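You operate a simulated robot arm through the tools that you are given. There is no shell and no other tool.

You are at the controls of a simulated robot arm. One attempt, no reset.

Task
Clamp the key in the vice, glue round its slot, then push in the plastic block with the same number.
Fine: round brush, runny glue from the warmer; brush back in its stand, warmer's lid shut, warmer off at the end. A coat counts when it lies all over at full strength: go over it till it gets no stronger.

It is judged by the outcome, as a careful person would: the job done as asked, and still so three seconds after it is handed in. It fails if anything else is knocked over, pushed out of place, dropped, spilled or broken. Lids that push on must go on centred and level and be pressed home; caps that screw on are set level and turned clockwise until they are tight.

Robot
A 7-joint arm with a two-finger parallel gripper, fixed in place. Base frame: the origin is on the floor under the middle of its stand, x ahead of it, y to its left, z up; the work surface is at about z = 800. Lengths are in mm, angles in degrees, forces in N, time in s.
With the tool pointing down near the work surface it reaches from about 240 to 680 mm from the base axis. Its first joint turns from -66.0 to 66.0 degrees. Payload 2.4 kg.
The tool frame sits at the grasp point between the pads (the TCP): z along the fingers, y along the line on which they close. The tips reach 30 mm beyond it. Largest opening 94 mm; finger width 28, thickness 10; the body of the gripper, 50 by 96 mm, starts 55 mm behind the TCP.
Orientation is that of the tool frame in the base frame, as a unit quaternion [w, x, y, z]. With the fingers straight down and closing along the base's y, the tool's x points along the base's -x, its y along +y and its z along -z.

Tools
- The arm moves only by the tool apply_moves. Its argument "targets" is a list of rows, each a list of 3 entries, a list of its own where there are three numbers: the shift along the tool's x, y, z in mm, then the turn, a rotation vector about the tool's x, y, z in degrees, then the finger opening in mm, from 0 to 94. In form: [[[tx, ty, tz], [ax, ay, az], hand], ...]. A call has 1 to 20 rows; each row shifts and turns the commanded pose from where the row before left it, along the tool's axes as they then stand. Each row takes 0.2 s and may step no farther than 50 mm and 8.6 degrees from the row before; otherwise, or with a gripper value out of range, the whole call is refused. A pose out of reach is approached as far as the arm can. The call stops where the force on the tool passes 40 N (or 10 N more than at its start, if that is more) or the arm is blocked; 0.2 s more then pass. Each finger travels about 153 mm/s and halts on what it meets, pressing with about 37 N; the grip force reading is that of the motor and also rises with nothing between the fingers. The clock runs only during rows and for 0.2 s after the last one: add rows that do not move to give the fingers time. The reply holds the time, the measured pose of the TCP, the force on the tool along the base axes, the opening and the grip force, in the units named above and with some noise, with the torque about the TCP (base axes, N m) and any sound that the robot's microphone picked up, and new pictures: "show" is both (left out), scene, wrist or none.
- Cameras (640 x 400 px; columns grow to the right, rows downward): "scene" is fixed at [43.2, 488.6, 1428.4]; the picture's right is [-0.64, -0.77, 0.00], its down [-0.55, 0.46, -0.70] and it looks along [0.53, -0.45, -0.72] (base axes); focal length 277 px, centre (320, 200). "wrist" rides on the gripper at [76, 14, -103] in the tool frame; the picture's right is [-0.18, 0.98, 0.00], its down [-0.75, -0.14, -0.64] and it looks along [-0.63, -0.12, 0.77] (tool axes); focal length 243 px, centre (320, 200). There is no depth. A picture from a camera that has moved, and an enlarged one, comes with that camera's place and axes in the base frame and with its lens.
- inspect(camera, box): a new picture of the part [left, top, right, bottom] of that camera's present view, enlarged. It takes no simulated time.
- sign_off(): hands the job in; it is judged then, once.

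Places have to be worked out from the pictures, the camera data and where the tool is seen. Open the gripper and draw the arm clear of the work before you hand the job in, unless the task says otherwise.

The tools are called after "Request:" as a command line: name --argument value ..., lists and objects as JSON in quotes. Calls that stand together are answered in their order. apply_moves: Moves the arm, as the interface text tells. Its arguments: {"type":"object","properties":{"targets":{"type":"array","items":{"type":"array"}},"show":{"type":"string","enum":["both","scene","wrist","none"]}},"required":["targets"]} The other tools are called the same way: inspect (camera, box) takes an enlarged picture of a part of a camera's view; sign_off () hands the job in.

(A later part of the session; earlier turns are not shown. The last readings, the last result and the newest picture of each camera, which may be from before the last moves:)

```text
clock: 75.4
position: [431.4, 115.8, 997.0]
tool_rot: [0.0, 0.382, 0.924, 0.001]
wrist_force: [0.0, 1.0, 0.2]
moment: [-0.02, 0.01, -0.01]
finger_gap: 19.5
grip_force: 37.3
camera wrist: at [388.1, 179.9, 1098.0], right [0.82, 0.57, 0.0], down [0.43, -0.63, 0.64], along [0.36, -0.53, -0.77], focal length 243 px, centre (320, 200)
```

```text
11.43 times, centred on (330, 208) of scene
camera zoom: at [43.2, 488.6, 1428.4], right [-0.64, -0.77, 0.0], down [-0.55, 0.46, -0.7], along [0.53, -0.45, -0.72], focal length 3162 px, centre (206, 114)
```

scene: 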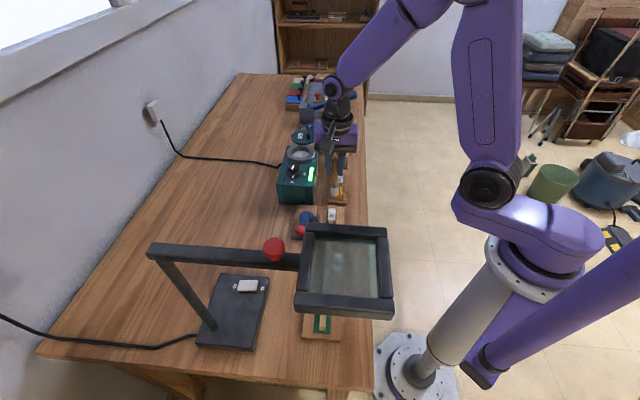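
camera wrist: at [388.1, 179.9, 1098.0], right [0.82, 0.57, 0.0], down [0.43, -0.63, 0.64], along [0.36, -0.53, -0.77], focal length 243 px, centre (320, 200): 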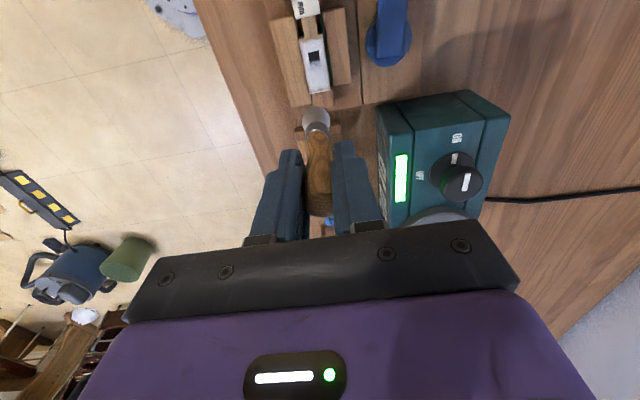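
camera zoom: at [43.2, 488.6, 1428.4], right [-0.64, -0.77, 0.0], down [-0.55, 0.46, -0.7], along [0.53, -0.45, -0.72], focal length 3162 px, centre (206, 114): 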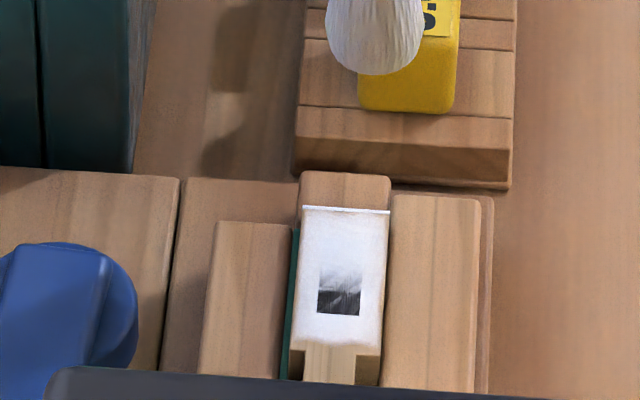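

The coat is good in the middle; the rim toward the shoulder and the edges is a bit thinner. I go back for a fresh load before finishing the edges.

Request:
apply_moves --targets '[[[0, 0, -30], [0, 0, 0], 4], [[0, 0, -29], [0, 0, 0], 4], [[-34.5, 23.2, 0], [0, 0, 0], 4], [[-34.5, 23.2, 0], [0, 0, 0], 4], [[-34.5, 23.2, 0], [0, 0, 0], 4], [[-34.5, 23.2, 0], [0, 0, 0], 4], [[-34.4, 23.4, 0], [0, 0, 0], 4], [[0, 0, 0], [0, 0, 0], 4]]' --show "wrist"

Request:
inspect --camera "wrist" --box '[270, 60, 380, 150]'

```text
clock: 77.2
position: [636.2, 75.2, 1055.1]
tool_rot: [0.0, 0.383, 0.924, 0.0]
wrist_force: [0.3, 0.4, 0.0]
moment: [0.02, 0.01, -0.01]
finger_gap: 19.2
grip_force: 37.4
camera wrist: at [592.8, 141.2, 1156.2], right [0.82, 0.57, 0.0], down [0.43, -0.63, 0.64], along [0.36, -0.53, -0.77], focal length 243 px, centre (320, 200)
```

wrist: 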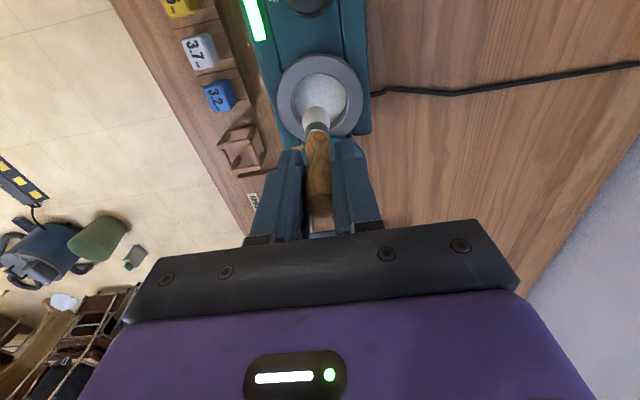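

```text
4.44 times, centred on (325, 105) of wrist
camera zoom: at [592.8, 141.2, 1156.2], right [0.82, 0.57, 0.0], down [0.43, -0.63, 0.64], along [0.36, -0.53, -0.77], focal length 1078 px, centre (298, 622)
```

zoom: 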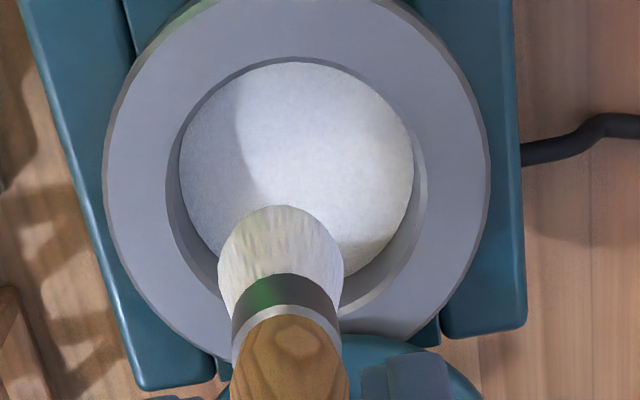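

The brush tip has tilted about 3 mm toward −y in the grip; I'll allow for that. I dip again to the glue surface, stepping the last millimetres.

Request:
apply_moves --targets '[[[0, 3, 30], [0, 0, 0], 4], [[0, 0, 35], [0, 0, 0], 4], [[0, 0, 10], [0, 0, 0], 4], [[0, 0, 3], [0, 0, 0], 4], [[0, 0, 0], [0, 0, 0], 4]]' --show "none"

```text
clock: 78.4
position: [638.5, 79.3, 977.8]
tool_rot: [0.0, 0.382, 0.924, 0.001]
wrist_force: [0.6, 0.3, -0.3]
moment: [0.0, -0.02, 0.02]
finger_gap: 19.2
grip_force: 37.1
```

Request:
apply_moves --targets '[[[0, 0, 1.5], [0, 0, 0], 4], [[0, 0, 1.5], [0, 0, 0], 4], [[0, 0, 0], [0, 0, 0], 4], [[0, 0, 0], [0, 0, 0], 4]]' --show "none"

```text
clock: 79.4
position: [637.8, 78.3, 975.9]
tool_rot: [0.0, 0.383, 0.924, 0.001]
wrist_force: [0.8, 0.1, 1.5]
moment: [0.0, 0.03, -0.01]
finger_gap: 19.3
grip_force: 37.0
```

Touching lightly at TCP ≈975; one more millimetre and dwell, then lift and look at the bristles.

Request:
apply_moves --targets '[[[0, 0, 1.2], [0, 0, 0], 4], [[0, 0, 0], [0, 0, 0], 4], [[0, 0, 0], [0, 0, 0], 4], [[0, 0, -12], [0, 0, 0], 4], [[0, 0, -20], [0, 0, 0], 4], [[0, 0, -25], [0, 0, 0], 4], [[0, 0, -25], [0, 0, 0], 4], [[0, 0, 0], [0, 0, 0], 4]]' --show "wrist"

Request:
inspect --camera "wrist" --box '[270, 60, 380, 150]'

Request:
inspect --camera "scene" --box '[280, 120, 325, 155]'

```text
clock: 81.2
position: [638.3, 78.2, 1054.7]
tool_rot: [0.0, 0.382, 0.924, -0.001]
wrist_force: [0.6, -0.3, 0.1]
moment: [0.02, -0.01, 0.0]
finger_gap: 19.3
grip_force: 36.9
camera wrist: at [594.6, 142.7, 1156.3], right [0.82, 0.57, 0.0], down [0.43, -0.63, 0.64], along [0.36, -0.53, -0.77], focal length 243 px, centre (320, 200)
```

wrist: 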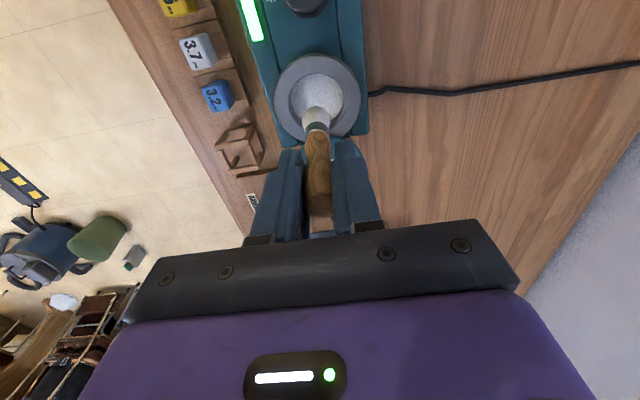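

```text
4.44 times, centred on (325, 105) of wrist
camera zoom: at [594.6, 142.7, 1156.3], right [0.82, 0.57, 0.0], down [0.43, -0.63, 0.64], along [0.36, -0.53, -0.77], focal length 1078 px, centre (298, 622)
```

zoom: 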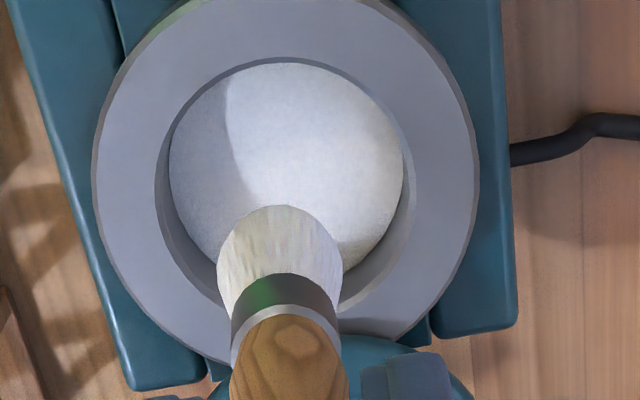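

```text
11.43 times, centred on (302, 138) of scene
camera zoom: at [43.2, 488.6, 1428.4], right [-0.64, -0.77, 0.0], down [-0.55, 0.46, -0.7], along [0.53, -0.45, -0.72], focal length 3162 px, centre (520, 914)
```

zoom: 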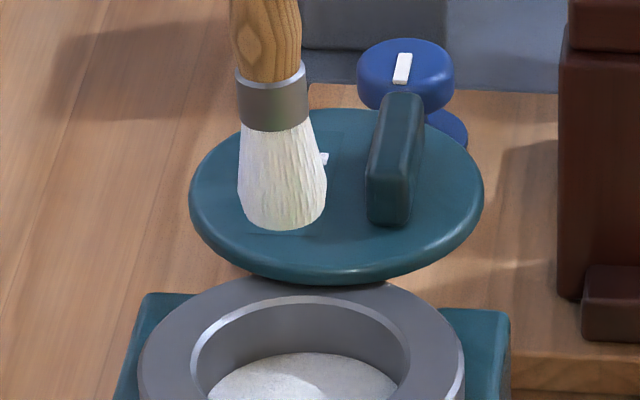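

Freshly loaded. I return to the key's shoulder end, offsetting +3 mm in y for the tilted tip, and come down to light contact.

Request:
apply_moves --targets '[[[37.1, -20.6, 0], [0, 0, 0], 4], [[37.1, -20.6, 0], [0, 0, 0], 4], [[37.1, -20.6, 0], [0, 0, 0], 4], [[37.1, -20.6, 0], [0, 0, 0], 4], [[37.1, -20.6, 0], [0, 0, 0], 4], [[37.1, -20.6, 0], [0, 0, 0], 4], [[0, 0, 40], [0, 0, 0], 4], [[0, 0, 35], [0, 0, 0], 4], [[0, 0, 25], [0, 0, 0], 4], [[0, 0, 6], [0, 0, 0], 4], [[0, 0, 2], [0, 0, 0], 4], [[0, 0, 0], [0, 0, 0], 4]]'

Request:
inspect --camera "wrist" --box '[260, 60, 380, 150]'

```text
clock: 83.8
position: [393.9, 148.3, 947.0]
tool_rot: [0.001, 0.382, 0.924, 0.0]
wrist_force: [0.5, 0.3, -0.2]
moment: [-0.01, -0.01, -0.04]
finger_gap: 19.5
grip_force: 37.1
camera wrist: at [349.7, 213.2, 1048.1], right [0.82, 0.57, 0.0], down [0.43, -0.63, 0.64], along [0.36, -0.53, -0.77], focal length 243 px, centre (320, 200)
```

scene: 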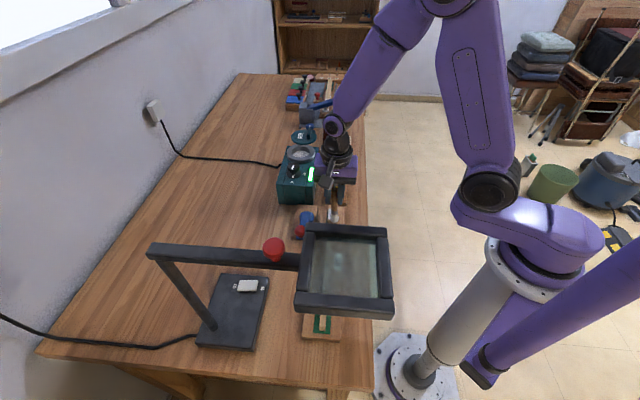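
wrist: 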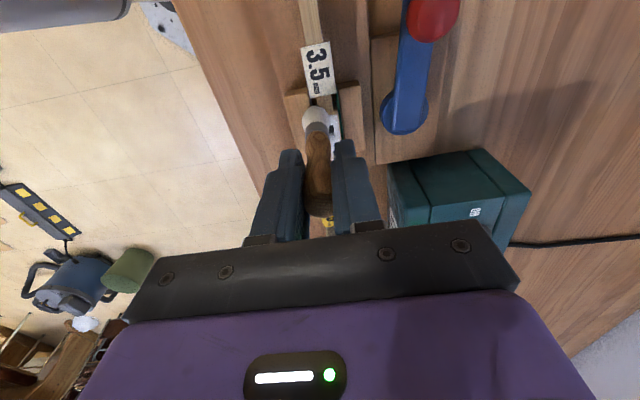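

```text
4.44 times, centred on (320, 105) of wrist
camera zoom: at [349.7, 213.2, 1048.1], right [0.82, 0.57, 0.0], down [0.43, -0.63, 0.64], along [0.36, -0.53, -0.77], focal length 1078 px, centre (320, 622)
```

zoom: 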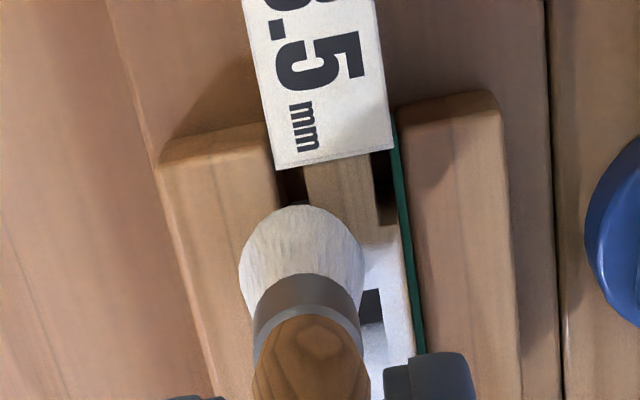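

The tip is over the left (−y) edge but not yet touching. I lower 1 mm at a time to touch.

Request:
apply_moves --targets '[[[0, 0, 1], [0, 0, 0], 4], [[0, 0, 0.7], [0, 0, 0], 4], [[0, 0, 0], [0, 0, 0], 4]]' --show "none"

```text
clock: 84.6
position: [393.3, 149.2, 946.8]
tool_rot: [0.0, 0.382, 0.924, 0.0]
wrist_force: [-2.2, -0.2, 15.1]
moment: [-0.03, 0.15, 0.03]
finger_gap: 19.0
grip_force: 37.0
```

Contact at 15 N; I ease up slightly and run the perimeter first: shoulder end, +y side, far end, then back along −y.

Request:
apply_moves --targets '[[[3, 0, -0.6], [0, 0, 0], 4], [[0, 4, 0], [0, 0, 0], 4], [[0, 4, 0], [0, 0, 0], 4], [[0, 4, 0], [0, 0, 0], 4], [[0, 4, 0], [0, 0, 0], 4], [[-5, 0, 0], [0, 0, 0], 4], [[-5, 0, 0], [0, 0, 0], 4], [[-5, 0, 0], [0, 0, 0], 4], [[-5, 0, 0], [0, 0, 0], 4], [[-5, 0, 0], [0, 0, 0], 4], [[-5, 0, 0], [0, 0, 0], 4], [[-5, 0, 0], [0, 0, 0], 4], [[-5, 0, 0], [0, 0, 0], 4], [[-3, 0, 0], [0, 0, 0], 4], [[0, -4, 0], [0, 0, 0], 4], [[0, -4, 0], [0, 0, 0], 4], [[0, -4, 0], [0, 0, 0], 4], [[0, -4, 0], [0, 0, 0], 4], [[5, 0, 0], [0, 0, 0], 4], [[5, 0, 0], [0, 0, 0], 4]]' --show "none"

Request:
apply_moves --targets '[[[5, 0, 0], [0, 0, 0], 4], [[5, 0, 0], [0, 0, 0], 4], [[5, 0, 0], [0, 0, 0], 4], [[5, 0, 0], [0, 0, 0], 4], [[5, 0, 0], [0, 0, 0], 4], [[5, 0, 0], [0, 0, 0], 4], [[0, 4, 0], [0, 0, 0], 4], [[-5, 0, 0], [0, 0, 0], 4], [[-5, 0, 0], [0, 0, 0], 4], [[-5, 0, 0], [0, 0, 0], 4], [[-5, 0, 0], [0, 0, 0], 4], [[-5, 0, 0], [0, 0, 0], 4], [[-5, 0, 0], [0, 0, 0], 4], [[-5, 0, 0], [0, 0, 0], 4], [[-5, 0, 0], [0, 0, 0], 4], [[0, 4, 0], [0, 0, 0], 4], [[5, 0, 0], [0, 0, 0], 4], [[5, 0, 0], [0, 0, 0], 4], [[5, 0, 0], [0, 0, 0], 4], [[5, 0, 0], [0, 0, 0], 4]]' --show "none"

Request:
apply_moves --targets '[[[5, 0, 0], [0, 0, 0], 4], [[5, 0, 0], [0, 0, 0], 4], [[5, 0, 0], [0, 0, 0], 4], [[5, 0, 0], [0, 0, 0], 4], [[0, 4, 0], [0, 0, 0], 4], [[-5, 0, 0], [0, 0, 0], 4], [[-5, 0, 0], [0, 0, 0], 4], [[-5, 0, 0], [0, 0, 0], 4], [[-5, 0, 0], [0, 0, 0], 4], [[-5, 0, 0], [0, 0, 0], 4], [[-5, 0, 0], [0, 0, 0], 4], [[-5, 0, 0], [0, 0, 0], 4], [[-5, 0, 0], [0, 0, 0], 4], [[0, 0, -30], [0, 0, 0], 4], [[-9, -7.3, -20], [0, 0, 0], 4], [[0, 0, 0], [0, 0, 0], 4]]'

Request:
inspect --camera "wrist" --box '[260, 20, 380, 110]'

Request:
inspect --camera "scene" --box '[310, 190, 350, 225]'

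```text
clock: 88.8
position: [414.1, 128.6, 946.5]
tool_rot: [0.0, 0.381, 0.924, 0.0]
wrist_force: [0.2, -0.6, -0.8]
moment: [0.05, -0.01, 0.04]
finger_gap: 19.4
grip_force: 36.7
```

```text
clock: 93.0
position: [413.7, 141.0, 946.0]
tool_rot: [0.001, 0.382, 0.924, 0.001]
wrist_force: [-0.5, -0.2, -1.3]
moment: [0.0, -0.01, 0.05]
finger_gap: 19.3
grip_force: 37.2
```

```text
clock: 96.4
position: [431.3, 118.5, 995.4]
tool_rot: [0.0, 0.382, 0.924, 0.0]
wrist_force: [0.5, 0.6, -0.3]
moment: [0.0, 0.01, -0.03]
finger_gap: 19.5
grip_force: 36.8
camera wrist: at [387.7, 181.8, 1097.7], right [0.82, 0.57, 0.0], down [0.43, -0.63, 0.64], along [0.36, -0.53, -0.77], focal length 243 px, centre (320, 200)
```

scene: 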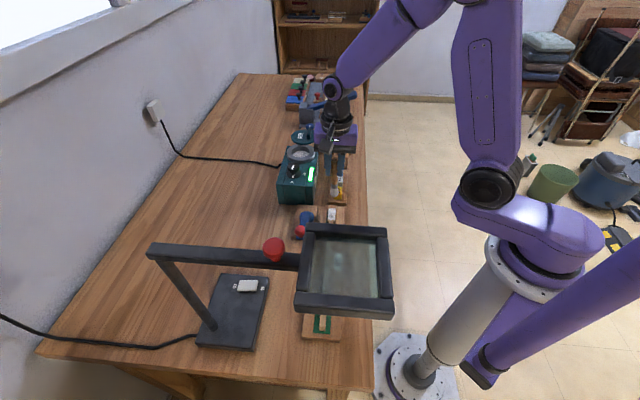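
wrist: 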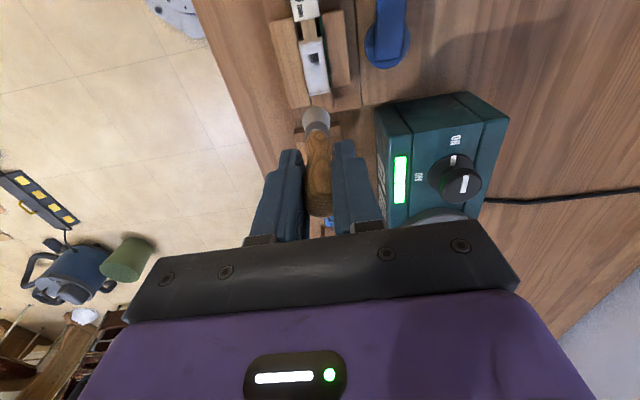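

```text
4.44 times, centred on (320, 65) of wrist
camera zoom: at [387.7, 181.8, 1097.7], right [0.82, 0.57, 0.0], down [0.43, -0.63, 0.64], along [0.36, -0.53, -0.77], focal length 1078 px, centre (320, 800)
```

zoom: 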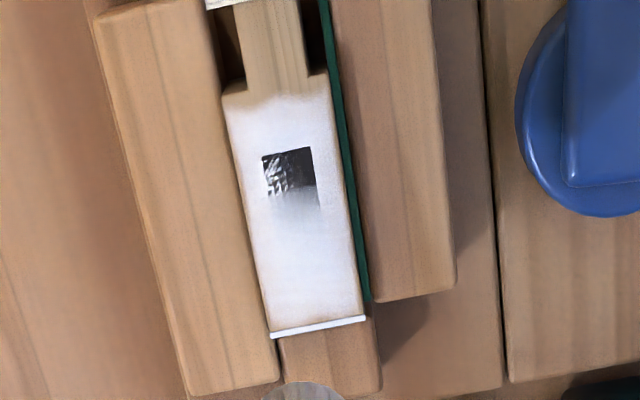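

```text
11.43 times, centred on (330, 208) of scene
camera zoom: at [43.2, 488.6, 1428.4], right [-0.64, -0.77, 0.0], down [-0.55, 0.46, -0.7], along [0.53, -0.45, -0.72], focal length 3162 px, centre (206, 114)
```

zoom: 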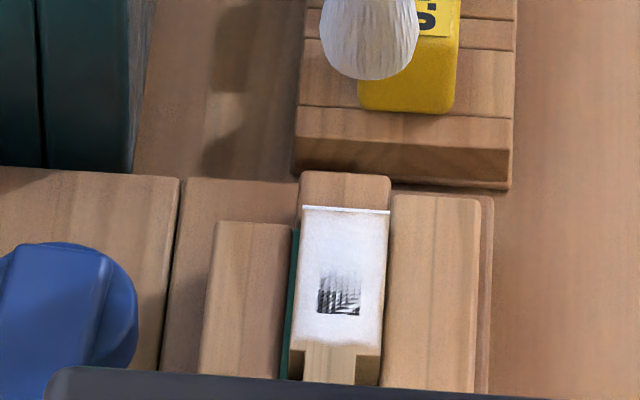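

Coat looks strong; I take a closer zoomed look at the slot and edges to judge the coverage.

Request:
inspect --camera "wrist" --box '[295, 33, 340, 97]'

Request:
inspect --camera "scene" --box '[324, 204, 340, 224]'

```text
6.25 times, centred on (318, 65) of wrist
camera zoom: at [387.7, 181.8, 1097.7], right [0.82, 0.57, 0.0], down [0.43, -0.63, 0.64], along [0.36, -0.53, -0.77], focal length 1516 px, centre (336, 1044)
```

zoom: 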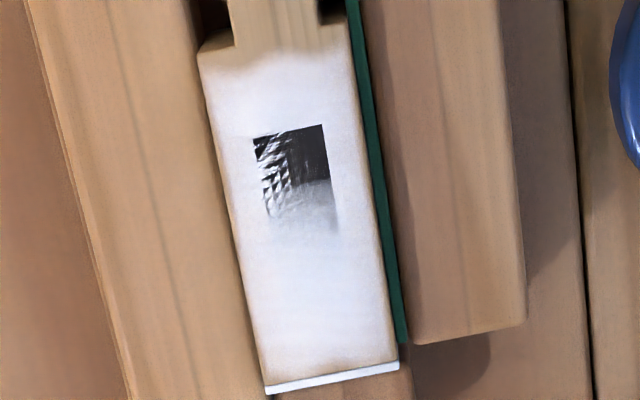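

```text
16.00 times, centred on (332, 214) of scene
camera zoom: at [43.2, 488.6, 1428.4], right [-0.64, -0.77, 0.0], down [-0.55, 0.46, -0.7], along [0.53, -0.45, -0.72], focal length 4426 px, centre (128, -24)
```

zoom: 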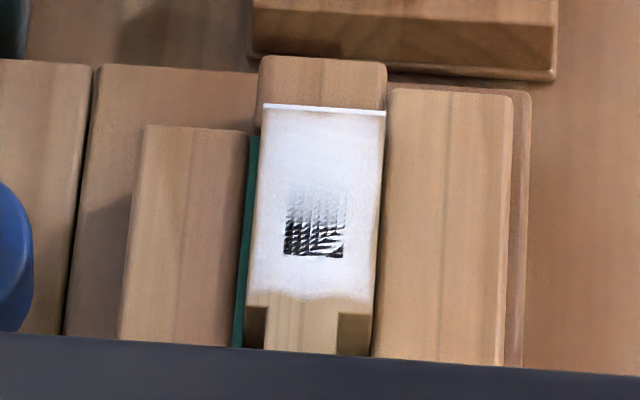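

The third round was nearly contact-free (force ≈ 0), so it added little. I go back down over the middle with slightly more pressure and check the force.

Request:
apply_moves --targets '[[[24, 1.5, 0], [0, 0, 0], 4], [[24, 1.5, 0], [0, 0, 0], 4], [[0, 0, 40], [0, 0, 0], 4], [[0, 0, 9.5], [0, 0, 0], 4], [[0, 0, 1.2], [0, 0, 0], 4], [[0, 0, 0], [0, 0, 0], 4]]' --show "none"

```text
clock: 97.8
position: [398.8, 153.6, 945.9]
tool_rot: [0.0, 0.383, 0.924, 0.001]
wrist_force: [-1.2, -0.1, 10.3]
moment: [0.07, 0.1, 0.01]
finger_gap: 19.2
grip_force: 37.0
```

10 N contact, good. I go over the middle lines with this pressure.

Request:
apply_moves --targets '[[[-5, 0, 0], [0, 0, 0], 4], [[-5, 0, 0], [0, 0, 0], 4], [[-5, 0, 0], [0, 0, 0], 4], [[-5, 0, 0], [0, 0, 0], 4], [[-5, 0, 0], [0, 0, 0], 4], [[-5, 0, 0], [0, 0, 0], 4], [[-5, 0, 0], [0, 0, 0], 4], [[-4, 0, 0], [0, 0, 0], 4], [[0, 4, 0], [0, 0, 0], 4], [[5, 0, 0], [0, 0, 0], 4], [[5, 0, 0], [0, 0, 0], 4], [[5, 0, 0], [0, 0, 0], 4], [[5, 0, 0], [0, 0, 0], 4], [[5, 0, 0], [0, 0, 0], 4], [[5, 0, 0], [0, 0, 0], 4], [[5, 0, 0], [0, 0, 0], 4], [[4, 0, 0], [0, 0, 0], 4]]' --show "none"

Request:
apply_moves --targets '[[[0, -4, 0], [0, 0, 0], 4], [[0, -4, 0], [0, 0, 0], 4], [[-5, 0, 0], [0, 0, 0], 4], [[-5, 0, 0], [0, 0, 0], 4], [[-5, 0, 0], [0, 0, 0], 4], [[-5, 0, 0], [0, 0, 0], 4], [[-5, 0, 0], [0, 0, 0], 4], [[-5, 0, 0], [0, 0, 0], 4], [[-5, 0, 0], [0, 0, 0], 4], [[-4, 0, 0], [0, 0, 0], 4], [[0, 4, 0], [0, 0, 0], 4], [[5, 0, 0], [0, 0, 0], 4], [[5, 0, 0], [0, 0, 0], 4], [[5, 0, 0], [0, 0, 0], 4], [[5, 0, 0], [0, 0, 0], 4], [[5, 0, 0], [0, 0, 0], 4], [[5, 0, 0], [0, 0, 0], 4], [[5, 0, 0], [0, 0, 0], 4]]' --show "none"

Request:
apply_moves --targets '[[[0, 0, -30], [0, 0, 0], 4], [[-30, 0, -10], [0, 0, 0], 4], [[-18, -3, -10], [0, 0, 0], 4], [[0, 0, 0], [0, 0, 0], 4]]'

Request:
inspect --camera "wrist" --box '[295, 33, 340, 97]'

Request:
inspect --camera "scene" --box '[324, 204, 340, 224]'

```text
clock: 101.4
position: [402.4, 156.8, 945.8]
tool_rot: [0.0, 0.382, 0.924, 0.001]
wrist_force: [2.9, -2.4, 8.5]
moment: [-0.3, -0.37, 0.02]
finger_gap: 19.0
grip_force: 37.2
```

```text
clock: 105.2
position: [402.3, 151.2, 944.5]
tool_rot: [0.0, 0.382, 0.924, 0.0]
wrist_force: [1.5, -0.9, 4.4]
moment: [-0.12, -0.2, -0.01]
finger_gap: 19.4
grip_force: 36.7
```

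```text
clock: 106.2
position: [434.1, 114.2, 995.6]
tool_rot: [0.001, 0.383, 0.924, 0.0]
wrist_force: [-0.2, -1.3, -0.3]
moment: [0.01, 0.0, 0.0]
finger_gap: 19.3
grip_force: 36.6
camera wrist: at [389.8, 178.9, 1096.9], right [0.82, 0.57, 0.0], down [0.43, -0.63, 0.64], along [0.36, -0.53, -0.77], focal length 243 px, centre (320, 200)
```

scene: 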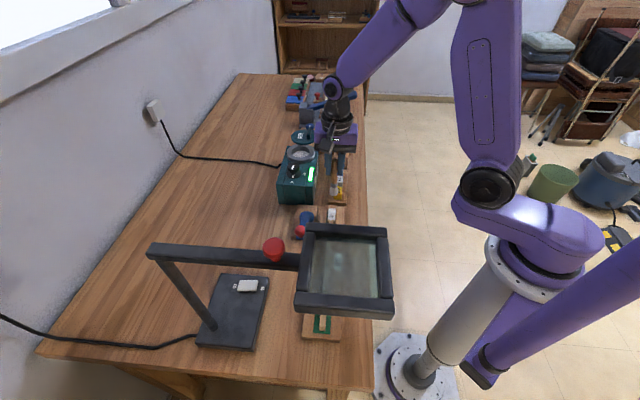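
wrist: 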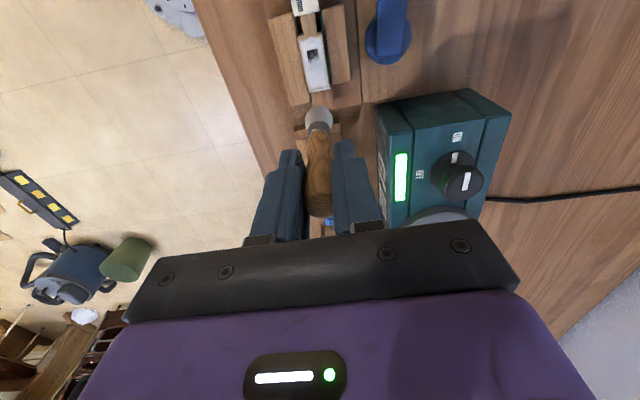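

```text
6.25 times, centred on (318, 65) of wrist
camera zoom: at [389.8, 178.9, 1096.9], right [0.82, 0.57, 0.0], down [0.43, -0.63, 0.64], along [0.36, -0.53, -0.77], focal length 1516 px, centre (336, 1044)
```

zoom: 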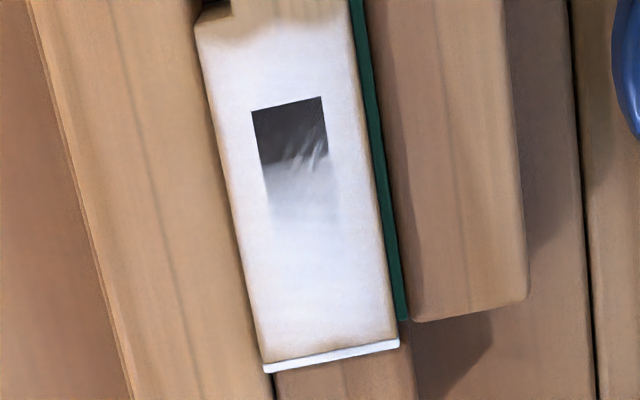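

```text
16.00 times, centred on (332, 214) of scene
camera zoom: at [43.2, 488.6, 1428.4], right [-0.64, -0.77, 0.0], down [-0.55, 0.46, -0.7], along [0.53, -0.45, -0.72], focal length 4426 px, centre (128, -24)
```

zoom: 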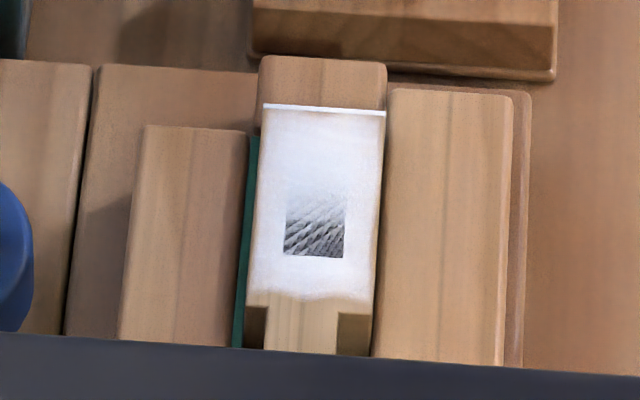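

The coat keeps filling (slot area greyer-white now). I take a fresh load and then make a final full round with firm light pressure including the very edges.

Request:
apply_moves --targets '[[[0, 0, -30], [0, 0, 0], 4], [[0, 0, -29], [0, 0, 0], 4], [[-34, 23.8, 0], [0, 0, 0], 4], [[-34, 23.8, 0], [0, 0, 0], 4], [[-34, 23.8, 0], [0, 0, 0], 4], [[-34, 23.8, 0], [0, 0, 0], 4], [[-33.6, 23.7, 0], [0, 0, 0], 4], [[0, 0, 40], [0, 0, 0], 4], [[0, 0, 35], [0, 0, 0], 4], [[0, 0, 4], [0, 0, 0], 4], [[0, 0, 0], [0, 0, 0], 4]]' --show "none"

```text
clock: 108.6
position: [638.1, 79.2, 974.5]
tool_rot: [0.001, 0.383, 0.924, 0.0]
wrist_force: [-0.3, -0.2, -0.1]
moment: [0.01, 0.02, 0.02]
finger_gap: 19.2
grip_force: 36.8
```

Request:
apply_moves --targets '[[[0, 0, 1.5], [0, 0, 0], 4], [[0, 0, 1.5], [0, 0, 0], 4], [[0, 0, 0.8], [0, 0, 0], 4], [[0, 0, 0], [0, 0, 0], 4]]' --show "none"

```text
clock: 109.6
position: [636.9, 79.7, 973.1]
tool_rot: [0.001, 0.383, 0.924, 0.0]
wrist_force: [-3.3, 0.3, 12.7]
moment: [0.04, 0.2, 0.03]
finger_gap: 19.2
grip_force: 37.1
```

Brush is on the glue (12.7 N). A small swirl, then I lift and inspect the load.

Request:
apply_moves --targets '[[[4, 0, -0.5], [0, 0, 0], 4], [[-4, 4, 0], [0, 0, 0], 4], [[0, -4, 0], [0, 0, 0], 4], [[0, 0, -12], [0, 0, 0], 4], [[0, 0, -20], [0, 0, 0], 4], [[0, 0, -25], [0, 0, 0], 4], [[0, 0, -25], [0, 0, 0], 4], [[0, 0, 0], [0, 0, 0], 4]]' --show "wrist"

Request:
inspect --camera "wrist" --box '[270, 60, 380, 150]'

Request:
inspect --camera "scene" --box '[280, 120, 325, 155]'

```text
clock: 111.4
position: [637.9, 78.4, 1054.9]
tool_rot: [0.0, 0.383, 0.924, 0.0]
wrist_force: [0.9, -0.1, 0.3]
moment: [0.0, 0.03, 0.01]
finger_gap: 19.3
grip_force: 37.0
camera wrist: at [594.5, 143.1, 1155.6], right [0.83, 0.56, 0.0], down [0.43, -0.63, 0.64], along [0.36, -0.53, -0.77], focal length 243 px, centre (320, 200)
```

wrist: 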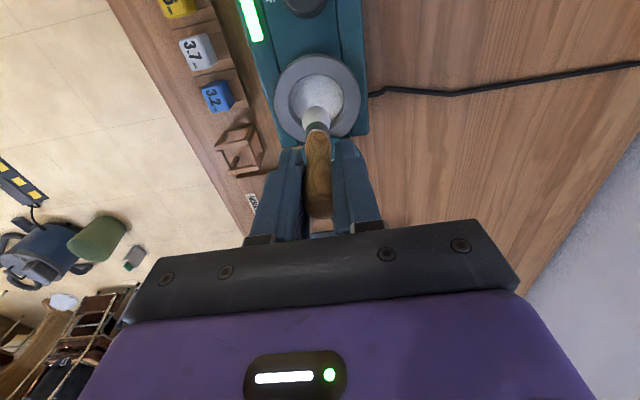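

```text
4.44 times, centred on (325, 105) of wrist
camera zoom: at [594.5, 143.1, 1155.6], right [0.83, 0.56, 0.0], down [0.43, -0.63, 0.64], along [0.36, -0.53, -0.77], focal length 1078 px, centre (298, 622)
```

zoom: 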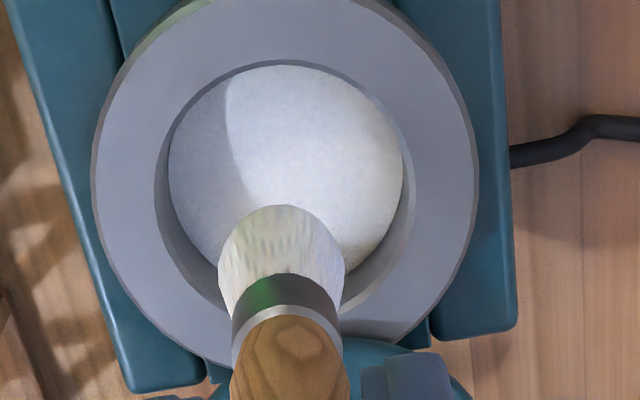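

```text
11.43 times, centred on (302, 138) of scene
camera zoom: at [43.2, 488.6, 1428.4], right [-0.64, -0.77, 0.0], down [-0.55, 0.46, -0.7], along [0.53, -0.45, -0.72], focal length 3162 px, centre (520, 914)
```

zoom: 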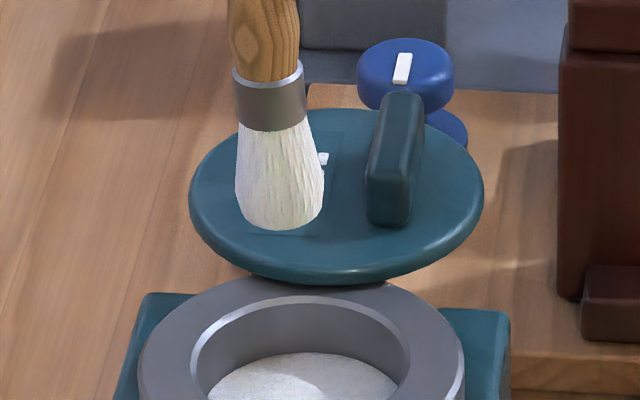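

Well loaded. Back to the key for the final round, starting at the shoulder corner.

Request:
apply_moves --targets '[[[37.6, -20.8, 0], [0, 0, 0], 4], [[37.6, -20.8, 0], [0, 0, 0], 4], [[37.6, -20.8, 0], [0, 0, 0], 4], [[37.6, -20.8, 0], [0, 0, 0], 4], [[37.6, -20.8, 0], [0, 0, 0], 4], [[37.4, -20.8, 0], [0, 0, 0], 4], [[0, 0, 40], [0, 0, 0], 4], [[0, 0, 35], [0, 0, 0], 4], [[0, 0, 25], [0, 0, 0], 4], [[0, 0, 6], [0, 0, 0], 4], [[0, 0, 1.5], [0, 0, 0], 4], [[0, 0, 0], [0, 0, 0], 4]]' --show "none"

```text
clock: 114.0
position: [391.1, 150.5, 945.9]
tool_rot: [0.0, 0.382, 0.924, 0.0]
wrist_force: [-0.9, -0.1, -0.4]
moment: [-0.02, 0.0, 0.0]
finger_gap: 19.0
grip_force: 37.7
```

Request:
apply_moves --targets '[[[0, 0, 1], [0, 0, 0], 4], [[0, 0, 0.7], [0, 0, 0], 4], [[0, 0, 0], [0, 0, 0], 4]]' --show "none"

```text
clock: 114.8
position: [390.4, 149.2, 944.1]
tool_rot: [0.0, 0.383, 0.924, 0.0]
wrist_force: [-0.9, -0.2, 5.9]
moment: [0.01, 0.11, 0.01]
finger_gap: 19.4
grip_force: 37.3
```

Light contact (6 N). I run the perimeter and raster again with a touch more pressure each leg.

Request:
apply_moves --targets '[[[0, 4.5, 0.3], [0, 0, 0], 4], [[0, 4.5, 0], [0, 0, 0], 4], [[0, 4.5, 0], [0, 0, 0], 4], [[0, 4.5, 0], [0, 0, 0], 4], [[-5, 0, 0], [0, 0, 0], 4], [[-5, 0, 0], [0, 0, 0], 4], [[-5, 0, 0], [0, 0, 0], 4], [[-5, 0, 0], [0, 0, 0], 4], [[-5, 0, 0], [0, 0, 0], 4], [[-5, 0, 0], [0, 0, 0], 4], [[-5, 0, 0], [0, 0, 0], 4], [[-5, 0, 0], [0, 0, 0], 4], [[-4, 0, 0], [0, 0, 0], 4], [[0, -4.5, 0], [0, 0, 0], 4], [[0, -4.5, 0], [0, 0, 0], 4], [[0, -4.5, 0], [0, 0, 0], 4], [[0, -4.5, 0], [0, 0, 0], 4], [[5, 0, 0], [0, 0, 0], 4], [[5, 0, 0], [0, 0, 0], 4]]' --show "none"

Request:
apply_moves --targets '[[[5, 0, 0.3], [0, 0, 0], 4], [[5, 0, 0], [0, 0, 0], 4], [[5, 0, 0], [0, 0, 0], 4], [[5, 0, 0], [0, 0, 0], 4], [[5, 0, 0], [0, 0, 0], 4], [[5, 0, 0], [0, 0, 0], 4], [[0, 4.5, 0], [0, 0, 0], 4], [[-5, 0, 0], [0, 0, 0], 4], [[-5, 0, 0], [0, 0, 0], 4], [[-5, 0, 0], [0, 0, 0], 4], [[-5, 0, 0], [0, 0, 0], 4], [[-5, 0, 0], [0, 0, 0], 4], [[-5, 0, 0], [0, 0, 0], 4], [[-5, 0, 0], [0, 0, 0], 4], [[-5, 0, 0], [0, 0, 0], 4], [[0, 4.5, 0], [0, 0, 0], 4], [[5, 0, 0.2], [0, 0, 0], 4], [[5, 0, 0], [0, 0, 0], 4], [[5, 0, 0], [0, 0, 0], 4], [[5, 0, 0], [0, 0, 0], 4]]' --show "none"

Request:
apply_moves --targets '[[[5, 0, 0], [0, 0, 0], 4], [[5, 0, 0], [0, 0, 0], 4], [[5, 0, 0], [0, 0, 0], 4], [[5, 0, 0], [0, 0, 0], 4], [[0, 4.5, 0], [0, 0, 0], 4], [[-5, 0, 0], [0, 0, 0], 4], [[-5, 0, 0], [0, 0, 0], 4], [[-5, 0, 0], [0, 0, 0], 4], [[-5, 0, 0], [0, 0, 0], 4], [[-5, 0, 0], [0, 0, 0], 4], [[-5, 0, 0], [0, 0, 0], 4], [[-5, 0, 0], [0, 0, 0], 4], [[-5, 0, 0], [0, 0, 0], 4]]' --show "none"

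Request:
apply_moves --targets '[[[0, 0, -30], [0, 0, 0], 4], [[-12, -7.6, -20], [0, 0, 0], 4], [[0, 0, 0], [0, 0, 0], 4]]'

Request:
inspect --camera "wrist" --box '[295, 33, 340, 97]'

Request:
inspect --camera "scene" --box '[324, 204, 340, 224]'

```text
clock: 118.8
position: [413.6, 126.2, 944.7]
tool_rot: [0.0, 0.382, 0.924, -0.001]
wrist_force: [0.7, -0.7, 1.1]
moment: [-0.09, -0.06, -0.02]
finger_gap: 19.1
grip_force: 36.6
```

```text
clock: 123.0
position: [414.7, 139.1, 943.3]
tool_rot: [0.0, 0.383, 0.924, 0.001]
wrist_force: [2.8, -2.6, 9.4]
moment: [-0.27, -0.34, -0.03]
finger_gap: 19.2
grip_force: 37.4
```

```text
clock: 125.8
position: [431.4, 126.9, 943.1]
tool_rot: [-0.001, 0.383, 0.924, 0.001]
wrist_force: [0.3, -0.4, 0.4]
moment: [-0.01, 0.02, -0.03]
finger_gap: 19.2
grip_force: 37.4
```

```text
clock: 126.6
position: [434.9, 113.2, 994.7]
tool_rot: [0.0, 0.382, 0.924, -0.001]
wrist_force: [-0.5, 0.2, 1.6]
moment: [-0.01, 0.0, -0.01]
finger_gap: 19.2
grip_force: 36.7
camera wrist: at [390.9, 178.0, 1095.6], right [0.82, 0.57, 0.0], down [0.43, -0.63, 0.64], along [0.36, -0.53, -0.77], focal length 243 px, centre (320, 200)
```

scene: 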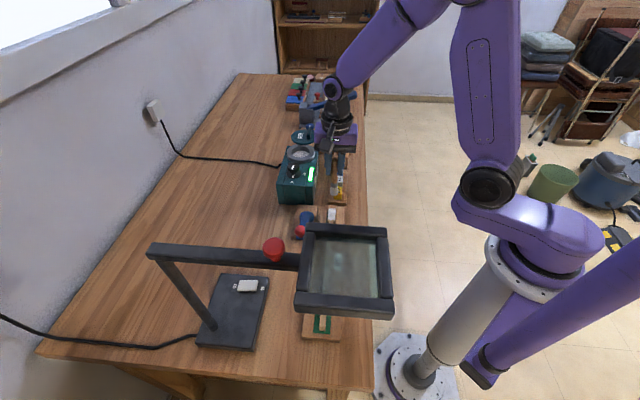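
wrist: 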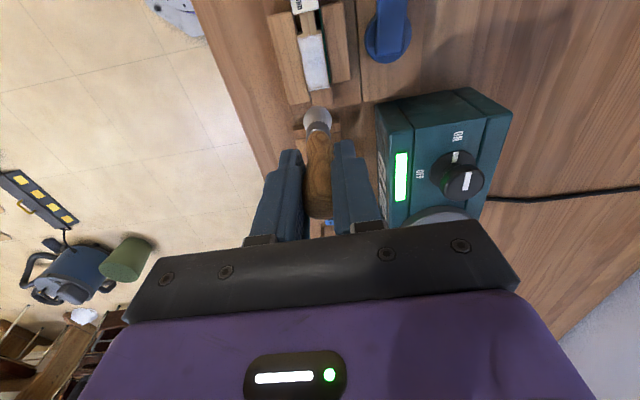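

```text
6.25 times, centred on (318, 65) of wrist
camera zoom: at [390.9, 178.0, 1095.6], right [0.82, 0.57, 0.0], down [0.43, -0.63, 0.64], along [0.36, -0.53, -0.77], focal length 1516 px, centre (336, 1044)
```

zoom: 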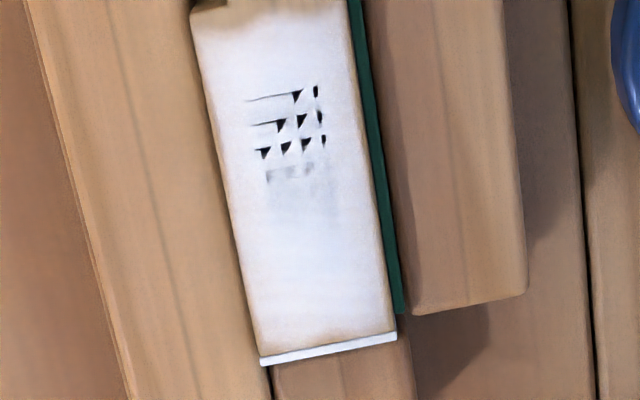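

```text
16.00 times, centred on (332, 214) of scene
camera zoom: at [43.2, 488.6, 1428.4], right [-0.64, -0.77, 0.0], down [-0.55, 0.46, -0.7], along [0.53, -0.45, -0.72], focal length 4426 px, centre (128, -24)
```

zoom: 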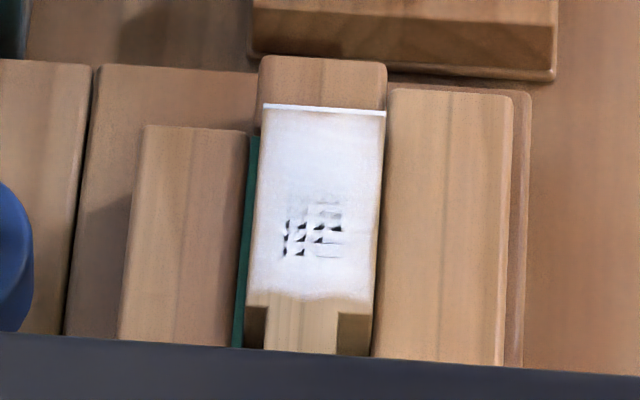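

The grid-like specks over the slot suggest the film there is still building up. I take another load and go over it again until there's no change.

Request:
apply_moves --targets '[[[0, 0, -31], [0, 0, 0], 4], [[0, 0, -30], [0, 0, 0], 4], [[-34, 23.8, 0], [0, 0, 0], 4], [[-34, 23.8, 0], [0, 0, 0], 4], [[-34, 23.8, 0], [0, 0, 0], 4], [[-34, 23.8, 0], [0, 0, 0], 4], [[-33.4, 23.7, 0], [0, 0, 0], 4], [[0, 0, 40], [0, 0, 0], 4], [[0, 0, 35], [0, 0, 0], 4], [[0, 0, 6], [0, 0, 0], 4], [[0, 0, 2], [0, 0, 0], 4], [[0, 0, 0], [0, 0, 0], 4]]' --show "none"

```text
clock: 129.2
position: [639.5, 78.8, 972.0]
tool_rot: [0.0, 0.383, 0.924, 0.0]
wrist_force: [-0.4, 0.1, 0.0]
moment: [-0.01, 0.03, -0.05]
finger_gap: 19.1
grip_force: 37.4
```

Request:
apply_moves --targets '[[[0, 0, 1.3], [0, 0, 0], 4], [[0, 0, 0.9], [0, 0, 0], 4], [[0, 0, 0], [0, 0, 0], 4], [[3, 0, 0], [0, 0, 0], 4], [[-3, 3, 0], [0, 0, 0], 4], [[0, -3, 0], [0, 0, 0], 4], [[0, 0, 0], [0, 0, 0], 4]]' --show "none"

```text
clock: 130.8
position: [639.0, 78.9, 971.0]
tool_rot: [0.001, 0.383, 0.924, 0.001]
wrist_force: [0.7, -1.4, 23.2]
moment: [-0.18, -0.15, -0.03]
finger_gap: 19.2
grip_force: 37.0
```

Good dip. Back to the key, starting over the slot's middle line this time.

Request:
apply_moves --targets '[[[0, 0, -15], [0, 0, 0], 4], [[0, 0, -35], [0, 0, 0], 4], [[0, 0, -35], [0, 0, 0], 4], [[36.9, -19.3, 0], [0, 0, 0], 4], [[36.9, -19.3, 0], [0, 0, 0], 4], [[36.9, -19.3, 0], [0, 0, 0], 4], [[36.9, -19.3, 0], [0, 0, 0], 4], [[36.9, -19.3, 0], [0, 0, 0], 4], [[36.9, -19.5, 0], [0, 0, 0], 4], [[0, 0, 40], [0, 0, 0], 4], [[0, 0, 35], [0, 0, 0], 4], [[0, 0, 27], [0, 0, 0], 4], [[0, 0, 7], [0, 0, 0], 4], [[0, 0, 1], [0, 0, 0], 4], [[0, 0, 0], [0, 0, 0], 4]]' --show "none"

```text
clock: 134.0
position: [399.7, 153.3, 943.2]
tool_rot: [-0.001, 0.382, 0.924, 0.001]
wrist_force: [0.0, 0.4, 0.0]
moment: [-0.03, -0.02, -0.01]
finger_gap: 19.0
grip_force: 36.8
```

Request:
apply_moves --targets '[[[0, 0, 1.2], [0, 0, 0], 4], [[0, 0, 1.0], [0, 0, 0], 4], [[0, 0, 0], [0, 0, 0], 4]]' --show "none"

```text
clock: 134.8
position: [399.4, 152.9, 942.5]
tool_rot: [0.0, 0.383, 0.924, 0.001]
wrist_force: [-2.9, -0.7, 17.3]
moment: [-0.02, 0.18, -0.01]
finger_gap: 19.2
grip_force: 37.4
```

17 N; I ease off slightly and run the passes.

Request:
apply_moves --targets '[[[-5, 0, -0.4], [0, 0, 0], 4], [[-5, 0, 0], [0, 0, 0], 4], [[-5, 0, 0], [0, 0, 0], 4], [[-5, 0, 0], [0, 0, 0], 4], [[-5, 0, 0], [0, 0, 0], 4], [[-5, 0, 0], [0, 0, 0], 4], [[-5, 0, 0], [0, 0, 0], 4], [[-5, 0, 0], [0, 0, 0], 4], [[0, 4.5, 0], [0, 0, 0], 4], [[5, 0, 0.2], [0, 0, 0], 4], [[5, 0, 0], [0, 0, 0], 4], [[5, 0, 0], [0, 0, 0], 4], [[5, 0, 0], [0, 0, 0], 4], [[5, 0, 0], [0, 0, 0], 4], [[5, 0, 0], [0, 0, 0], 4], [[5, 0, 0], [0, 0, 0], 4], [[5, 0, 0], [0, 0, 0], 4], [[0, -4.5, 0], [0, 0, 0], 4], [[0, -4.5, 0], [0, 0, 0], 4]]' --show "none"

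Request:
apply_moves --targets '[[[-5, 0, 0.2], [0, 0, 0], 4], [[-5, 0, 0], [0, 0, 0], 4], [[-5, 0, 0], [0, 0, 0], 4], [[-5, 0, 0], [0, 0, 0], 4], [[-5, 0, 0], [0, 0, 0], 4], [[-5, 0, 0], [0, 0, 0], 4], [[-5, 0, 0], [0, 0, 0], 4], [[-5, 0, 0], [0, 0, 0], 4], [[0, -4.5, 0], [0, 0, 0], 4], [[4.9, 0, 0.2], [0, 0, 0], 4], [[4.9, 0, 0], [0, 0, 0], 4], [[4.9, 0, 0], [0, 0, 0], 4], [[4.9, 0, 0], [0, 0, 0], 4], [[4.9, 0, 0], [0, 0, 0], 4], [[4.9, 0, 0], [0, 0, 0], 4], [[4.9, 0, 0], [0, 0, 0], 4], [[4.9, 0, 0], [0, 0, 0], 4], [[4.8, 0, 0], [0, 0, 0], 4], [[0, 4.5, 0], [0, 0, 0], 4], [[0, 4.5, 0], [0, 0, 0], 4]]' --show "none"

Request:
apply_moves --targets '[[[0, 4.5, 0.2], [0, 0, 0], 4], [[0, 4.5, 0], [0, 0, 0], 4], [[-4.9, 0, 0], [0, 0, 0], 4], [[-4.9, 0, 0], [0, 0, 0], 4], [[-4.9, 0, 0], [0, 0, 0], 4], [[-4.9, 0, 0], [0, 0, 0], 4], [[-4.9, 0, 0], [0, 0, 0], 4], [[-4.9, 0, 0], [0, 0, 0], 4], [[-4.9, 0, 0], [0, 0, 0], 4], [[-4.9, 0, 0], [0, 0, 0], 4], [[-4.8, 0, 0], [0, 0, 0], 4], [[0, -4.5, 0], [0, 0, 0], 4], [[0, -4.5, 0], [0, 0, 0], 4], [[0, -4.5, 0], [0, 0, 0], 4], [[0, -4.5, 0], [0, 0, 0], 4], [[0, 9, -30], [0, 0, 0], 4], [[-12, -3, -20], [0, 0, 0], 4], [[0, 0, 0], [0, 0, 0], 4]]'

Request:
inspect --camera "wrist" --box '[295, 33, 340, 97]'

Request:
inspect --camera "scene" --box '[324, 204, 340, 224]'

```text
clock: 138.8
position: [396.9, 149.3, 943.4]
tool_rot: [0.0, 0.382, 0.924, 0.0]
wrist_force: [-0.2, -0.1, -0.1]
moment: [0.0, 0.03, 0.0]
finger_gap: 19.5
grip_force: 37.3
```

```text
clock: 143.0
position: [395.2, 157.1, 941.6]
tool_rot: [-0.002, 0.383, 0.924, -0.001]
wrist_force: [-4.5, -2.8, 9.5]
moment: [-0.31, 0.28, -0.02]
finger_gap: 19.1
grip_force: 36.6
```

```text
clock: 146.8
position: [433.9, 114.3, 991.7]
tool_rot: [0.001, 0.383, 0.924, 0.0]
wrist_force: [-0.1, 0.2, 0.2]
moment: [0.0, -0.02, 0.0]
finger_gap: 19.2
grip_force: 37.7
camera wrist: at [390.3, 178.6, 1093.4], right [0.82, 0.57, 0.0], down [0.43, -0.63, 0.64], along [0.36, -0.53, -0.77], focal length 243 px, centre (320, 200)
```

scene: 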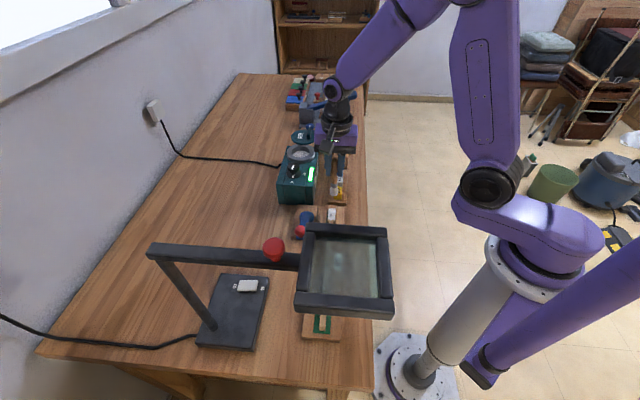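
wrist: 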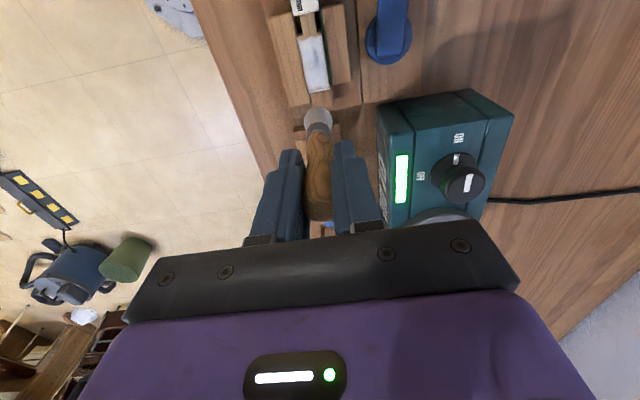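

```text
6.25 times, centred on (318, 65) of wrist
camera zoom: at [390.3, 178.6, 1093.4], right [0.82, 0.57, 0.0], down [0.43, -0.63, 0.64], along [0.36, -0.53, -0.77], focal length 1516 px, centre (336, 1044)
```

zoom: 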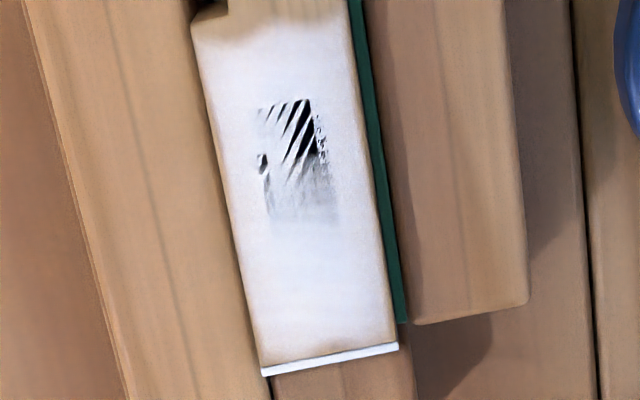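

```text
16.00 times, centred on (332, 214) of scene
camera zoom: at [43.2, 488.6, 1428.4], right [-0.64, -0.77, 0.0], down [-0.55, 0.46, -0.7], along [0.53, -0.45, -0.72], focal length 4426 px, centre (128, -24)
```

zoom: 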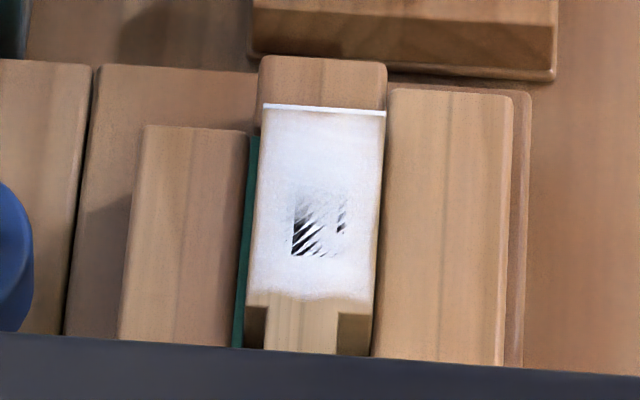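

The dark specks flicker from picture to picture (coplanar surfaces), while the film itself looks uniform. I zoom closer on the two ends of the coat to judge the edges.

Request:
inspect --camera "wrist" --box '[296, 33, 332, 56]'

Request:
inspect --camera "wrist" --box '[300, 70, 336, 95]'

Request:
inspect --camera "scene" --box '[326, 205, 338, 213]'

Request:
inspect --camera "scene" --box '[326, 214, 338, 222]'

```text
16.00 times, centred on (314, 44) of wrist
camera zoom: at [390.3, 178.6, 1093.4], right [0.82, 0.57, 0.0], down [0.43, -0.63, 0.64], along [0.36, -0.53, -0.77], focal length 3882 px, centre (416, 2688)
```

zoom: 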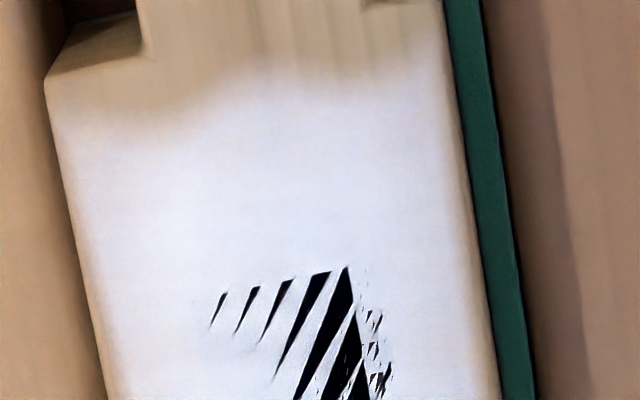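

```text
16.00 times, centred on (318, 82) of wrist
camera zoom: at [390.3, 178.6, 1093.4], right [0.82, 0.57, 0.0], down [0.43, -0.63, 0.64], along [0.36, -0.53, -0.77], focal length 3882 px, centre (352, 2080)
```

zoom: 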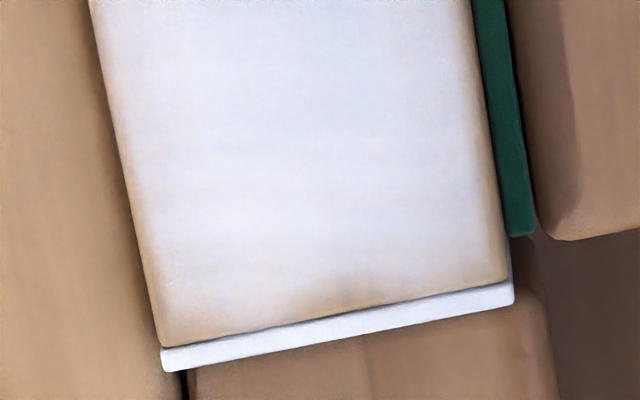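

```text
16.00 times, centred on (332, 209) of scene
camera zoom: at [43.2, 488.6, 1428.4], right [-0.64, -0.77, 0.0], down [-0.55, 0.46, -0.7], along [0.53, -0.45, -0.72], focal length 4426 px, centre (128, 56)
```

zoom: 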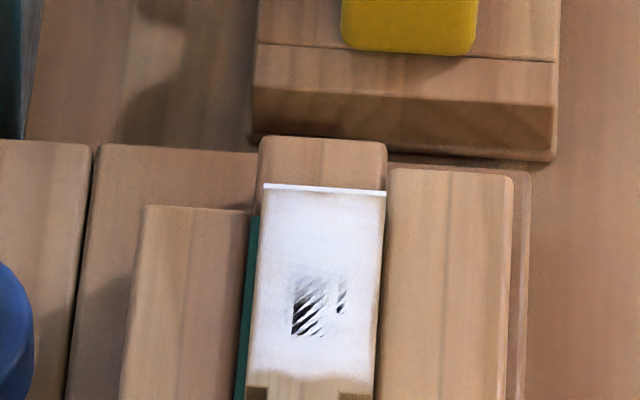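

```text
16.00 times, centred on (332, 218) of scene
camera zoom: at [43.2, 488.6, 1428.4], right [-0.64, -0.77, 0.0], down [-0.55, 0.46, -0.7], along [0.53, -0.45, -0.72], focal length 4426 px, centre (128, -88)
```

zoom: 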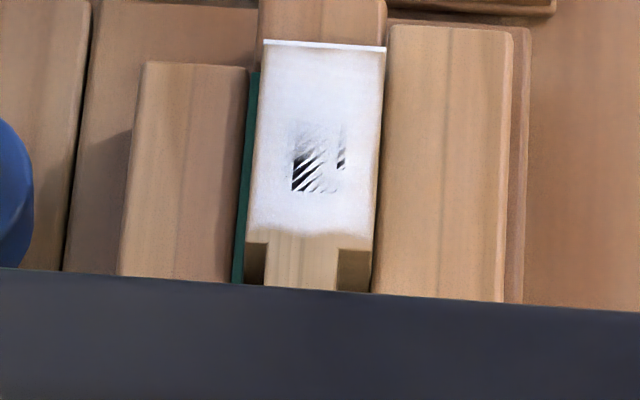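

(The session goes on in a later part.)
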